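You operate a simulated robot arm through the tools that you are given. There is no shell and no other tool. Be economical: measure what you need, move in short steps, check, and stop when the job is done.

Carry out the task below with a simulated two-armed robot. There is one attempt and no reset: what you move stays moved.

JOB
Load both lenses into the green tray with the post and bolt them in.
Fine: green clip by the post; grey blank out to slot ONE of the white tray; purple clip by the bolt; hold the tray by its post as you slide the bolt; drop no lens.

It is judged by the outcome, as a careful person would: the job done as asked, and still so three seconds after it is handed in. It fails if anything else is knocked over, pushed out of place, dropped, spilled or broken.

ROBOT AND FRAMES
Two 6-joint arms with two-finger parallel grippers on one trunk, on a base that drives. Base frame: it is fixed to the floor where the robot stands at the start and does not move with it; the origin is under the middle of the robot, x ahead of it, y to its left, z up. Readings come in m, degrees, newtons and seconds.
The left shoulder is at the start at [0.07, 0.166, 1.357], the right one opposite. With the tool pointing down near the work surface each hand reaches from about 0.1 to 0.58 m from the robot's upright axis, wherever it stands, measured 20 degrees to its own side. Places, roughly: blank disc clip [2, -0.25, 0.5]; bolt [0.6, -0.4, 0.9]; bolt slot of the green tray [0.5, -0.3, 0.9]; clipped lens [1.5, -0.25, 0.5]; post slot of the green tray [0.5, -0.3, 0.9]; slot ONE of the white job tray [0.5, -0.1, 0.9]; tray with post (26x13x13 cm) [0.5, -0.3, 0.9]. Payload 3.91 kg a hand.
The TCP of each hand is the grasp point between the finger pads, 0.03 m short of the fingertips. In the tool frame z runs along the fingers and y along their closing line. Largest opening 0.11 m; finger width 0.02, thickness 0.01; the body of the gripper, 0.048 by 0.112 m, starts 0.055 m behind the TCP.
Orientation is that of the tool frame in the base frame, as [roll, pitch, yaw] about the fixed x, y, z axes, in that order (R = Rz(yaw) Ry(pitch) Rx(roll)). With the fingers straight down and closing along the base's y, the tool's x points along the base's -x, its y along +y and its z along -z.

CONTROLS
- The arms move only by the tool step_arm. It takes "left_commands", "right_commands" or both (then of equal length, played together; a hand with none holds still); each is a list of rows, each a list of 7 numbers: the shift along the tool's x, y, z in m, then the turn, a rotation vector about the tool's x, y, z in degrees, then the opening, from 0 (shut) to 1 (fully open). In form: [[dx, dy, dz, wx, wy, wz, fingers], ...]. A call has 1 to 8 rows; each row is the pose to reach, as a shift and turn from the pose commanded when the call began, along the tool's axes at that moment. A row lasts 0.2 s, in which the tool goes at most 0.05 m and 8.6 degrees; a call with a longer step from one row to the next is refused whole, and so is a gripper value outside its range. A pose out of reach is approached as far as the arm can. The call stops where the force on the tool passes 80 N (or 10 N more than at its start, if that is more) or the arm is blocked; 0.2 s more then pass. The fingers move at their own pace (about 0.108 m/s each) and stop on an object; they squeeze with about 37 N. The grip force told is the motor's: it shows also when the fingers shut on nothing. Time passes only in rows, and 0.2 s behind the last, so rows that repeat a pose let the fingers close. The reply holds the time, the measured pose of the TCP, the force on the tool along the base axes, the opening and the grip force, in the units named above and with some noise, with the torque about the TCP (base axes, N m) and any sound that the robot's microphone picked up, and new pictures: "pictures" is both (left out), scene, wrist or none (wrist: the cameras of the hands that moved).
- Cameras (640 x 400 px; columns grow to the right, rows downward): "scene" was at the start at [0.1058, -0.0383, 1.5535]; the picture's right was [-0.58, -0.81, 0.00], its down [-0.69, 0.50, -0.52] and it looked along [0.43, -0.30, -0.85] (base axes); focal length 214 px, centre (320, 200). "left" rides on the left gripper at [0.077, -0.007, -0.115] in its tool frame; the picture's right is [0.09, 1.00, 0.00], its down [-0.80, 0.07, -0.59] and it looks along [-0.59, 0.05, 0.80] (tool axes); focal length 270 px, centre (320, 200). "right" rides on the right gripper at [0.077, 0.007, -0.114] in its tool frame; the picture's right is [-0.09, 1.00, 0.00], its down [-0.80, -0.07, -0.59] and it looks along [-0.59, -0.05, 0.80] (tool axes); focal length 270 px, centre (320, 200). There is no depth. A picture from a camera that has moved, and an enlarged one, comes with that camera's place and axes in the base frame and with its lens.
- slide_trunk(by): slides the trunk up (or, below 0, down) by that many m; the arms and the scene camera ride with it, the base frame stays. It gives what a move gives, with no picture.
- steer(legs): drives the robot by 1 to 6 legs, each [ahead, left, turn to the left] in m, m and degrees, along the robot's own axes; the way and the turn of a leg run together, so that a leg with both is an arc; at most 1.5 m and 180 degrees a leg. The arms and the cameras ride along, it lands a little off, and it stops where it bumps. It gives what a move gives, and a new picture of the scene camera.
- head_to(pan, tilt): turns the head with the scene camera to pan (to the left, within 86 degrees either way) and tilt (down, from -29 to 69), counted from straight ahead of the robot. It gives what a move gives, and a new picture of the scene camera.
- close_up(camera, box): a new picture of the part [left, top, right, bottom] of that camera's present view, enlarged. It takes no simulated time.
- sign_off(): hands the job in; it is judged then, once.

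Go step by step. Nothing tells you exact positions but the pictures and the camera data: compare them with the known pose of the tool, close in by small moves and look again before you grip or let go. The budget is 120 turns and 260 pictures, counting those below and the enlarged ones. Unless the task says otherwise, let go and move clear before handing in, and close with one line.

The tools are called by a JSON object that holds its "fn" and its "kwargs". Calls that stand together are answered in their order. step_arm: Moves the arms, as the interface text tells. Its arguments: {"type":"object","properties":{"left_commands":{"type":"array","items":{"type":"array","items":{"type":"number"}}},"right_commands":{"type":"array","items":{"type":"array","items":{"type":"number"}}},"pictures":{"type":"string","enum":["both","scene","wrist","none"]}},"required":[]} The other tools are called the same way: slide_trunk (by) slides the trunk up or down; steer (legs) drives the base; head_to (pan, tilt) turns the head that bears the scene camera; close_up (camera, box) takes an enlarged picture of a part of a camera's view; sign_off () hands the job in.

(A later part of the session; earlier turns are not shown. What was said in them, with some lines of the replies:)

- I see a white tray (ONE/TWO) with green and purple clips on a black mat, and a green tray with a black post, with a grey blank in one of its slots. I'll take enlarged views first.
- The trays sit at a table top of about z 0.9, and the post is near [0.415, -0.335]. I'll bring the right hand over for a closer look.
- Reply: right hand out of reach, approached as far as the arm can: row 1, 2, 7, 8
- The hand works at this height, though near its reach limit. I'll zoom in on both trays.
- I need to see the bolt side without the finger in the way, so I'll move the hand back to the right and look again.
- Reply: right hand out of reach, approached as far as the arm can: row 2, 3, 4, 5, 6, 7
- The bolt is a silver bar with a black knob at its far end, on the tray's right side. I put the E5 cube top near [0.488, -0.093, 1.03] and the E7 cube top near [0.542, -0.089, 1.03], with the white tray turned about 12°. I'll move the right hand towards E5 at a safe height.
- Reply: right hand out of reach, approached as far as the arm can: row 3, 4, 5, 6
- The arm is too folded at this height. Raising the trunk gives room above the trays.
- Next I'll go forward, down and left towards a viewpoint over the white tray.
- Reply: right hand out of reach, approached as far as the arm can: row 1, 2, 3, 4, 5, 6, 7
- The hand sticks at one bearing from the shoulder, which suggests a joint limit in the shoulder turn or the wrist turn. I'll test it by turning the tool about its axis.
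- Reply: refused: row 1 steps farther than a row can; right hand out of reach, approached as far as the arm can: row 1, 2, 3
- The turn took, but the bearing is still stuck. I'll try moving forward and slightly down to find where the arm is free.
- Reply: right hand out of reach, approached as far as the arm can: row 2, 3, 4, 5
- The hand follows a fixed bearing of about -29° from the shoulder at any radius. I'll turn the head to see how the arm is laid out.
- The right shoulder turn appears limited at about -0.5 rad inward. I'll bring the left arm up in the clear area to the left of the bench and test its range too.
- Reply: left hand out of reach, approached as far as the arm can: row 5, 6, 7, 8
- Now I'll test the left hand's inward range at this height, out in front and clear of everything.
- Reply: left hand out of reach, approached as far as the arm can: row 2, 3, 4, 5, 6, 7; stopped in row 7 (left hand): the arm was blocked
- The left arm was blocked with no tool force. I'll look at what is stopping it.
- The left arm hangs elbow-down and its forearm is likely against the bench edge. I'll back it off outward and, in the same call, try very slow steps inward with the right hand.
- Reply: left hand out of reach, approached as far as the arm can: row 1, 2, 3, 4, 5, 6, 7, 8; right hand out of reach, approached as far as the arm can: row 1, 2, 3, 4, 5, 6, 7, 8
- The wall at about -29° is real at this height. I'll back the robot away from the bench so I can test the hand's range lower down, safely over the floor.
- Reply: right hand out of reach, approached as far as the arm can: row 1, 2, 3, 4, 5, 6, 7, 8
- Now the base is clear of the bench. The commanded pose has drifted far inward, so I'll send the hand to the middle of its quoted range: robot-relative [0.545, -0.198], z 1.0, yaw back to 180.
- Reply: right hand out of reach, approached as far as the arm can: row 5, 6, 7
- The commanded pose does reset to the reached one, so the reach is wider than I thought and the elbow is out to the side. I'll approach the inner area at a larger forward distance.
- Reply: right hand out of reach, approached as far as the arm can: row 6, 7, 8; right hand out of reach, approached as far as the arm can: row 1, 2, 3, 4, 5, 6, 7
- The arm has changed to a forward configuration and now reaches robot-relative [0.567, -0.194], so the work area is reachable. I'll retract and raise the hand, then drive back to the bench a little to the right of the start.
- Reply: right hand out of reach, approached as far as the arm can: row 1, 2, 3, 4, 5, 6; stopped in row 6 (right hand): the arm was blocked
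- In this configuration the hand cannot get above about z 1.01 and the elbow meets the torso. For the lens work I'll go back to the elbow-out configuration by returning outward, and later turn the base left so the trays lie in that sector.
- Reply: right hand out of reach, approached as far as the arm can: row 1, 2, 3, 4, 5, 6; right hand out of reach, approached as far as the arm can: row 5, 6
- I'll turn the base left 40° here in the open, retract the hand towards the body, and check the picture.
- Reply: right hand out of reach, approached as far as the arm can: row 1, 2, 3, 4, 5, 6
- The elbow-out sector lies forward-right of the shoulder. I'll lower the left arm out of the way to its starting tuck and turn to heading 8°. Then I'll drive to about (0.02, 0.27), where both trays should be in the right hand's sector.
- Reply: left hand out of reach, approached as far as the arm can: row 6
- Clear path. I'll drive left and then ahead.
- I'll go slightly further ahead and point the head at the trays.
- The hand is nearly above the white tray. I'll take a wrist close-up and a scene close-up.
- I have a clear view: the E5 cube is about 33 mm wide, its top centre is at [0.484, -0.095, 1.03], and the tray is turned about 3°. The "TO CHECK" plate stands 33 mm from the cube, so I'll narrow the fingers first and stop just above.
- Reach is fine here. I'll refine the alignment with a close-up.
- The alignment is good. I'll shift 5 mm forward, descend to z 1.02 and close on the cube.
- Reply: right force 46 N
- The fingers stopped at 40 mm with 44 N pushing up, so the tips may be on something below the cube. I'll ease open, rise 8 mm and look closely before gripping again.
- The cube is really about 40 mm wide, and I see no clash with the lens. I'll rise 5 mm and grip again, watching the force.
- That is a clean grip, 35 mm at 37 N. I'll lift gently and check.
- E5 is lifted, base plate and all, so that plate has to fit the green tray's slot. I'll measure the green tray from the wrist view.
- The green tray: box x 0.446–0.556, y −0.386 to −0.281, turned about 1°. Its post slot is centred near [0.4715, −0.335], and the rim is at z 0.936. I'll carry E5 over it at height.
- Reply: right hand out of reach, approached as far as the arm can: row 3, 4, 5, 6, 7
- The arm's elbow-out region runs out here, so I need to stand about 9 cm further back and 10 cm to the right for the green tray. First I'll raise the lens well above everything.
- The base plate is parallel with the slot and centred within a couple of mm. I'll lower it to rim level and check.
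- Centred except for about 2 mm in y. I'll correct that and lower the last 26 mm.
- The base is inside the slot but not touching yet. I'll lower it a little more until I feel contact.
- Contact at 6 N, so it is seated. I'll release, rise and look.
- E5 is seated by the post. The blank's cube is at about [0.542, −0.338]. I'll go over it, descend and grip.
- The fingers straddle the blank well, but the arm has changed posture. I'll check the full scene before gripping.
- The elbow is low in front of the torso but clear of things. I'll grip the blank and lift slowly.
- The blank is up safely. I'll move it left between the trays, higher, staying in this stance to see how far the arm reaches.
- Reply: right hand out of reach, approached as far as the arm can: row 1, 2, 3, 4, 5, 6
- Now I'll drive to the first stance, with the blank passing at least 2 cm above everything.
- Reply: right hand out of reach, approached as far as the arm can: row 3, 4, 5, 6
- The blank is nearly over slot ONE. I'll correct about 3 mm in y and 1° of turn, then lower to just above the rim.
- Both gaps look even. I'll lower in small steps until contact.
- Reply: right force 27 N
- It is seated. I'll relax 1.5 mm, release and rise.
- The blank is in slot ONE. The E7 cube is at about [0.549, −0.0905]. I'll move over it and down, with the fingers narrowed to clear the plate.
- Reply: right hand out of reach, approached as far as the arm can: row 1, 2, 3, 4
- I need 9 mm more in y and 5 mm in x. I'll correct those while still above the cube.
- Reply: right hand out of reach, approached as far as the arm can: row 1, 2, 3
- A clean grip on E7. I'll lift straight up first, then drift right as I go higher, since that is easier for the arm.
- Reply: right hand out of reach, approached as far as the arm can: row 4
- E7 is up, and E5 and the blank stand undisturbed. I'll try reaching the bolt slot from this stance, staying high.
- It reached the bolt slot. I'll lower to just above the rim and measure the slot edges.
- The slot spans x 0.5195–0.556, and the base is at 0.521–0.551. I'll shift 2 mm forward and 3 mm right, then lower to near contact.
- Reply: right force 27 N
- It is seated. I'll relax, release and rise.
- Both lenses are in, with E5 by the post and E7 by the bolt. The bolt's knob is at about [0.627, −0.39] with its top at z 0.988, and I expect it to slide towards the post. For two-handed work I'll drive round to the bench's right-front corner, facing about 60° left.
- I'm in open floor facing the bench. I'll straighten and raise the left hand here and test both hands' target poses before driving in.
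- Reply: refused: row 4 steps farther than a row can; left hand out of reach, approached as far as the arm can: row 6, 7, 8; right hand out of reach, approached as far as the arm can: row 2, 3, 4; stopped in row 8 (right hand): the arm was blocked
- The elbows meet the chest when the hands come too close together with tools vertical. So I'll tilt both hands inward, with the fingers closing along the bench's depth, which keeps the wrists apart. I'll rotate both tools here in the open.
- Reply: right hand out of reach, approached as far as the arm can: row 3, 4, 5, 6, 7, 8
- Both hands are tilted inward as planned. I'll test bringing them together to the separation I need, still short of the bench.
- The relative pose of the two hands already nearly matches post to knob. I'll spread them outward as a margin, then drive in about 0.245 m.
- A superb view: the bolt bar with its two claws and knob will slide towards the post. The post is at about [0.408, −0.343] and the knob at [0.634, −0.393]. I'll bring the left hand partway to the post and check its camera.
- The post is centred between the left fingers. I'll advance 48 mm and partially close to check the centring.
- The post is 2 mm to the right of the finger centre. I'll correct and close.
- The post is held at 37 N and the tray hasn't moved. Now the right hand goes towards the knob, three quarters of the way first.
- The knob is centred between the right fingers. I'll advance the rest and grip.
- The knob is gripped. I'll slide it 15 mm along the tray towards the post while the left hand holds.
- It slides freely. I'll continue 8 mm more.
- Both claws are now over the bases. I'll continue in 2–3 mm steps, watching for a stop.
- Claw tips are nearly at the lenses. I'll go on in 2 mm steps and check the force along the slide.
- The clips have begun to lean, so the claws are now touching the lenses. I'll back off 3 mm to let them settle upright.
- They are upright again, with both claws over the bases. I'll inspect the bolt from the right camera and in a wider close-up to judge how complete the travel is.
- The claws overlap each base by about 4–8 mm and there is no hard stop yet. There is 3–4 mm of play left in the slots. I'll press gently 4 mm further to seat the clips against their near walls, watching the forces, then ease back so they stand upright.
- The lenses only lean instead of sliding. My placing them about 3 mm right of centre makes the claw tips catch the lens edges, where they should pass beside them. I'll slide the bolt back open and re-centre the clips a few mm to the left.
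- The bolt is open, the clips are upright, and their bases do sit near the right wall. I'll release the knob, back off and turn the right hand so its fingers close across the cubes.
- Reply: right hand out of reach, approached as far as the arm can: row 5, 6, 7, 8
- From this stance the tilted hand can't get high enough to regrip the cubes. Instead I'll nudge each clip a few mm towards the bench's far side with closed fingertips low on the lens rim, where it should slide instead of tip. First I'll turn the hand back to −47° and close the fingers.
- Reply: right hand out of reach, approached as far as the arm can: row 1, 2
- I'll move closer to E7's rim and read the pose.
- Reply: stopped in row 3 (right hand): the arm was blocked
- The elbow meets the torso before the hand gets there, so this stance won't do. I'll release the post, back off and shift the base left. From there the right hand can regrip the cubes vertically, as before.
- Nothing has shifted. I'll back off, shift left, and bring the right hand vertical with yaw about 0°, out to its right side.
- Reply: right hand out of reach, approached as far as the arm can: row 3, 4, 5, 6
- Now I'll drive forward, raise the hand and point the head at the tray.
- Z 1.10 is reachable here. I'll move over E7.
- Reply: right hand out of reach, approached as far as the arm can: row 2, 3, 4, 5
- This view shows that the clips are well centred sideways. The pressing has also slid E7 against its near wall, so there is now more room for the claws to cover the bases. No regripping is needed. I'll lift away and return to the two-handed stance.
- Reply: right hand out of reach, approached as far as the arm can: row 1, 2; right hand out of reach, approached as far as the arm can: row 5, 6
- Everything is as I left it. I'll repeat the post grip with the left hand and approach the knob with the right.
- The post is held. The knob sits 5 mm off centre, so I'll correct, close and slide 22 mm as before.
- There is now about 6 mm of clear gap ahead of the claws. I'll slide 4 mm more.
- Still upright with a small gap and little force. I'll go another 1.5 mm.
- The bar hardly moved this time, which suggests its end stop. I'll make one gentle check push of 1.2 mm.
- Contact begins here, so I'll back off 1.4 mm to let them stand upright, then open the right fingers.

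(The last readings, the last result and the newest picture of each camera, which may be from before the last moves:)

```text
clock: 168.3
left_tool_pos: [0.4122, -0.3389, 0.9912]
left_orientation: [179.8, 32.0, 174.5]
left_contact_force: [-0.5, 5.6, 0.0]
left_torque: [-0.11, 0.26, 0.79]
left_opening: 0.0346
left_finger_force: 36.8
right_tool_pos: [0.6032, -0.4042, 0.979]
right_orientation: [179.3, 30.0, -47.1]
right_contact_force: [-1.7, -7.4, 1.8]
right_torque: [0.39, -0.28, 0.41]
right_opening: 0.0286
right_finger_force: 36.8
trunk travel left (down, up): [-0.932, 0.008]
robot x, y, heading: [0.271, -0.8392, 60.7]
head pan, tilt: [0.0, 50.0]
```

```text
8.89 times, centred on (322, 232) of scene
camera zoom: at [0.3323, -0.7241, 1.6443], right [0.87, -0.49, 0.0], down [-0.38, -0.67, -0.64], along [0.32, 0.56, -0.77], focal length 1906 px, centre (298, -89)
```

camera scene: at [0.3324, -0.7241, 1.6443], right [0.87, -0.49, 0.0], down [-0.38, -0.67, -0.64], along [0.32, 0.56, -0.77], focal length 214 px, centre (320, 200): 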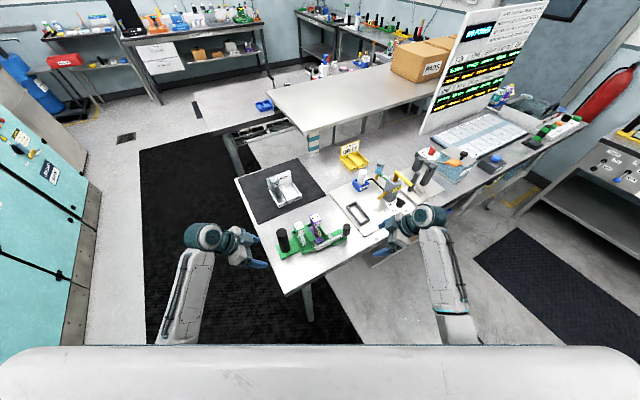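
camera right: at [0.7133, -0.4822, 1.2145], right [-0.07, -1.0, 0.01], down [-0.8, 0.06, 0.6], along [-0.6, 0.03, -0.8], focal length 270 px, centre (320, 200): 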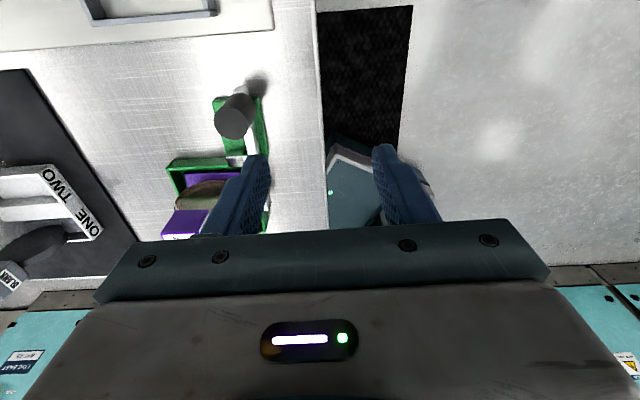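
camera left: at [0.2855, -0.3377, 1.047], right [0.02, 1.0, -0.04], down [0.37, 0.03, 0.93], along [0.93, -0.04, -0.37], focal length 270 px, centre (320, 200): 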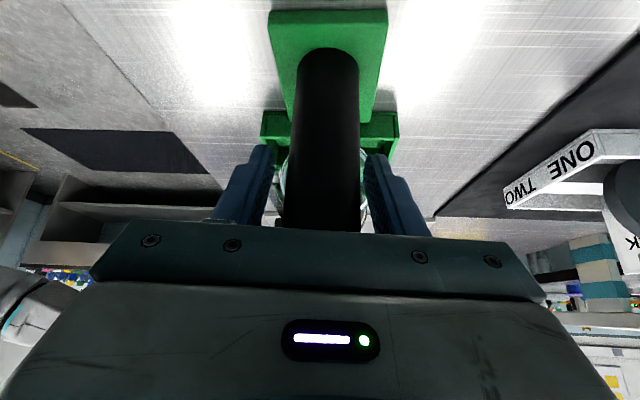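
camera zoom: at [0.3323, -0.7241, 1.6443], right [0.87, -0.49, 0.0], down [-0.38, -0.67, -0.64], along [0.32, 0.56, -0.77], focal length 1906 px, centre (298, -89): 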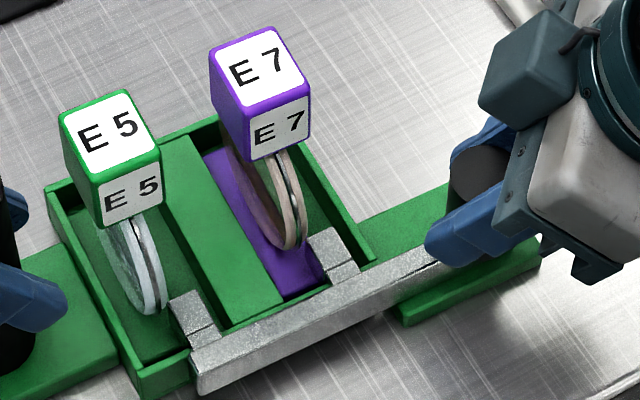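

Both lenses stand upright with the claws over their bases. I'll release the right hand first and withdraw, then the left.

{"fn": "step_arm", "kwargs": {"right_commands": [[0, 0, 0, 0, 0, 0, 0.32], [0, 0, 0, 0, 0, 0, 0.45], [0, 0, 0, 0, 0, 0, 0.6], [0.025, 0, -0.014, 0, 0, 0, 0.6], [0.055, 0, -0.03, 0, 0, 0, 0.6], [0.085, 0, -0.046, 0, 0, 0, 0.6], [0.11, 0, -0.06, 0, 0, 0, 0.6]], "pictures": "none"}}

{"fn": "step_arm", "kwargs": {"left_commands": [[0, 0, 0, 0, 0, 0, 0.4], [0, 0, 0, 0, 0, 0, 0.55], [0, 0, 0, 0, 0, 0, 0.8], [0.027, -0.003, -0.02, 0, 0, 0, 0.8], [0.054, -0.006, -0.04, 0, 0, 0, 0.8], [0.08, -0.0098, -0.06, 0, 0, 0, 0.8]], "pictures": "none"}}

{"fn": "close_up", "kwargs": {"camera": "scene", "box": [230, 160, 430, 285]}}

{"fn": "close_up", "kwargs": {"camera": "scene", "box": [285, 200, 355, 260]}}

```text
clock: 169.9
left_tool_pos: [0.4126, -0.3387, 0.9919]
left_orientation: [179.8, 32.0, 174.5]
left_contact_force: [0.3, 0.7, 0.4]
left_torque: [0.02, -0.43, 0.15]
left_opening: 0.0343
left_finger_force: 37.3
right_tool_pos: [0.69, -0.4961, 0.9731]
right_orientation: [179.3, 30.1, -47.2]
right_contact_force: [0.2, -0.3, 0.1]
right_torque: [0.01, -0.03, 0.0]
right_opening: 0.0659
right_finger_force: 0.1
trunk travel left (down, up): [-0.932, 0.008]
robot x, y, heading: [0.2725, -0.8311, 60.7]
head pan, tilt: [0.0, 50.0]
```

```text
clock: 171.3
left_tool_pos: [0.3099, -0.3393, 0.998]
left_orientation: [180.0, 32.1, 174.5]
left_contact_force: [-1.0, -1.1, -0.1]
left_torque: [-0.01, 0.0, 0.04]
left_opening: 0.088
left_finger_force: 0.0
right_tool_pos: [0.6861, -0.4945, 0.9747]
right_orientation: [179.3, 30.0, -47.0]
right_contact_force: [-0.1, 0.2, 0.4]
right_torque: [-0.02, 0.0, -0.03]
right_opening: 0.066
right_finger_force: 0.1
trunk travel left (down, up): [-0.932, 0.008]
robot x, y, heading: [0.2671, -0.8368, 60.7]
head pan, tilt: [0.0, 50.0]
```

```text
3.20 times, centred on (330, 222) of scene
camera zoom: at [0.3305, -0.7234, 1.6443], right [0.87, -0.49, 0.0], down [-0.38, -0.67, -0.64], along [0.32, 0.56, -0.77], focal length 686 px, centre (288, 128)
```

zoom: 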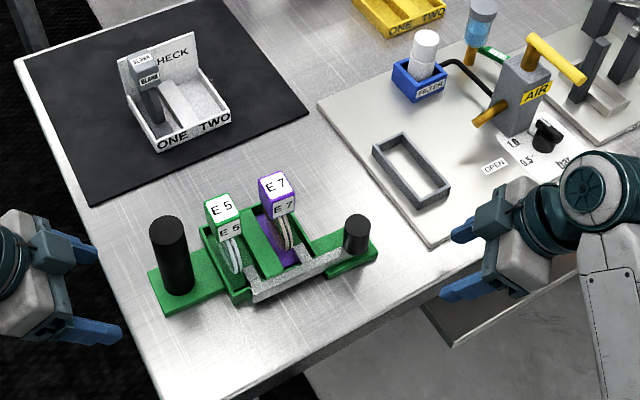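

```text
6.67 times, centred on (320, 230) of scene
camera zoom: at [0.3305, -0.7234, 1.6443], right [0.87, -0.49, 0.0], down [-0.38, -0.67, -0.64], along [0.32, 0.56, -0.77], focal length 1430 px, centre (320, 0)
```

zoom: 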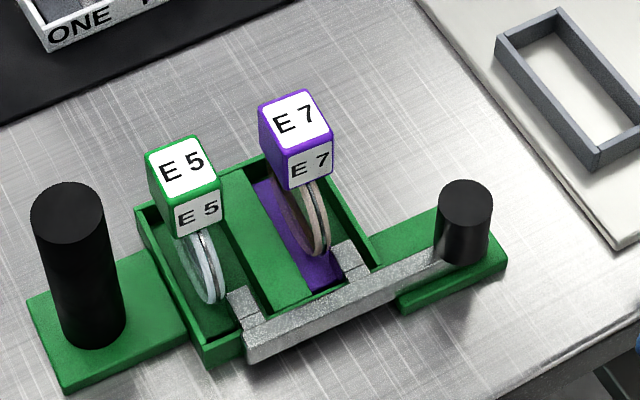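

Both lenses stand upright under the bolt's claws, with the green clip by the post and the purple clip by the bolt. The blank is in slot ONE, and both hands are clear.

{"fn": "sign_off", "kwargs": {}}

```text
The job is handed in.
```

I loaded both lenses into the green tray and bolted them in, then handed the job in. Green E5 is by the post, purple E7 is by the bolt, and the grey blank is in slot ONE of the white tray. I held the tray by its post while sliding the bolt, and nothing was dropped or knocked over. The bolt slid about 28 mm and I never felt an end stop; its claws cover both clip bases, and pushing further made the lenses lean, so I backed off until they stood upright.
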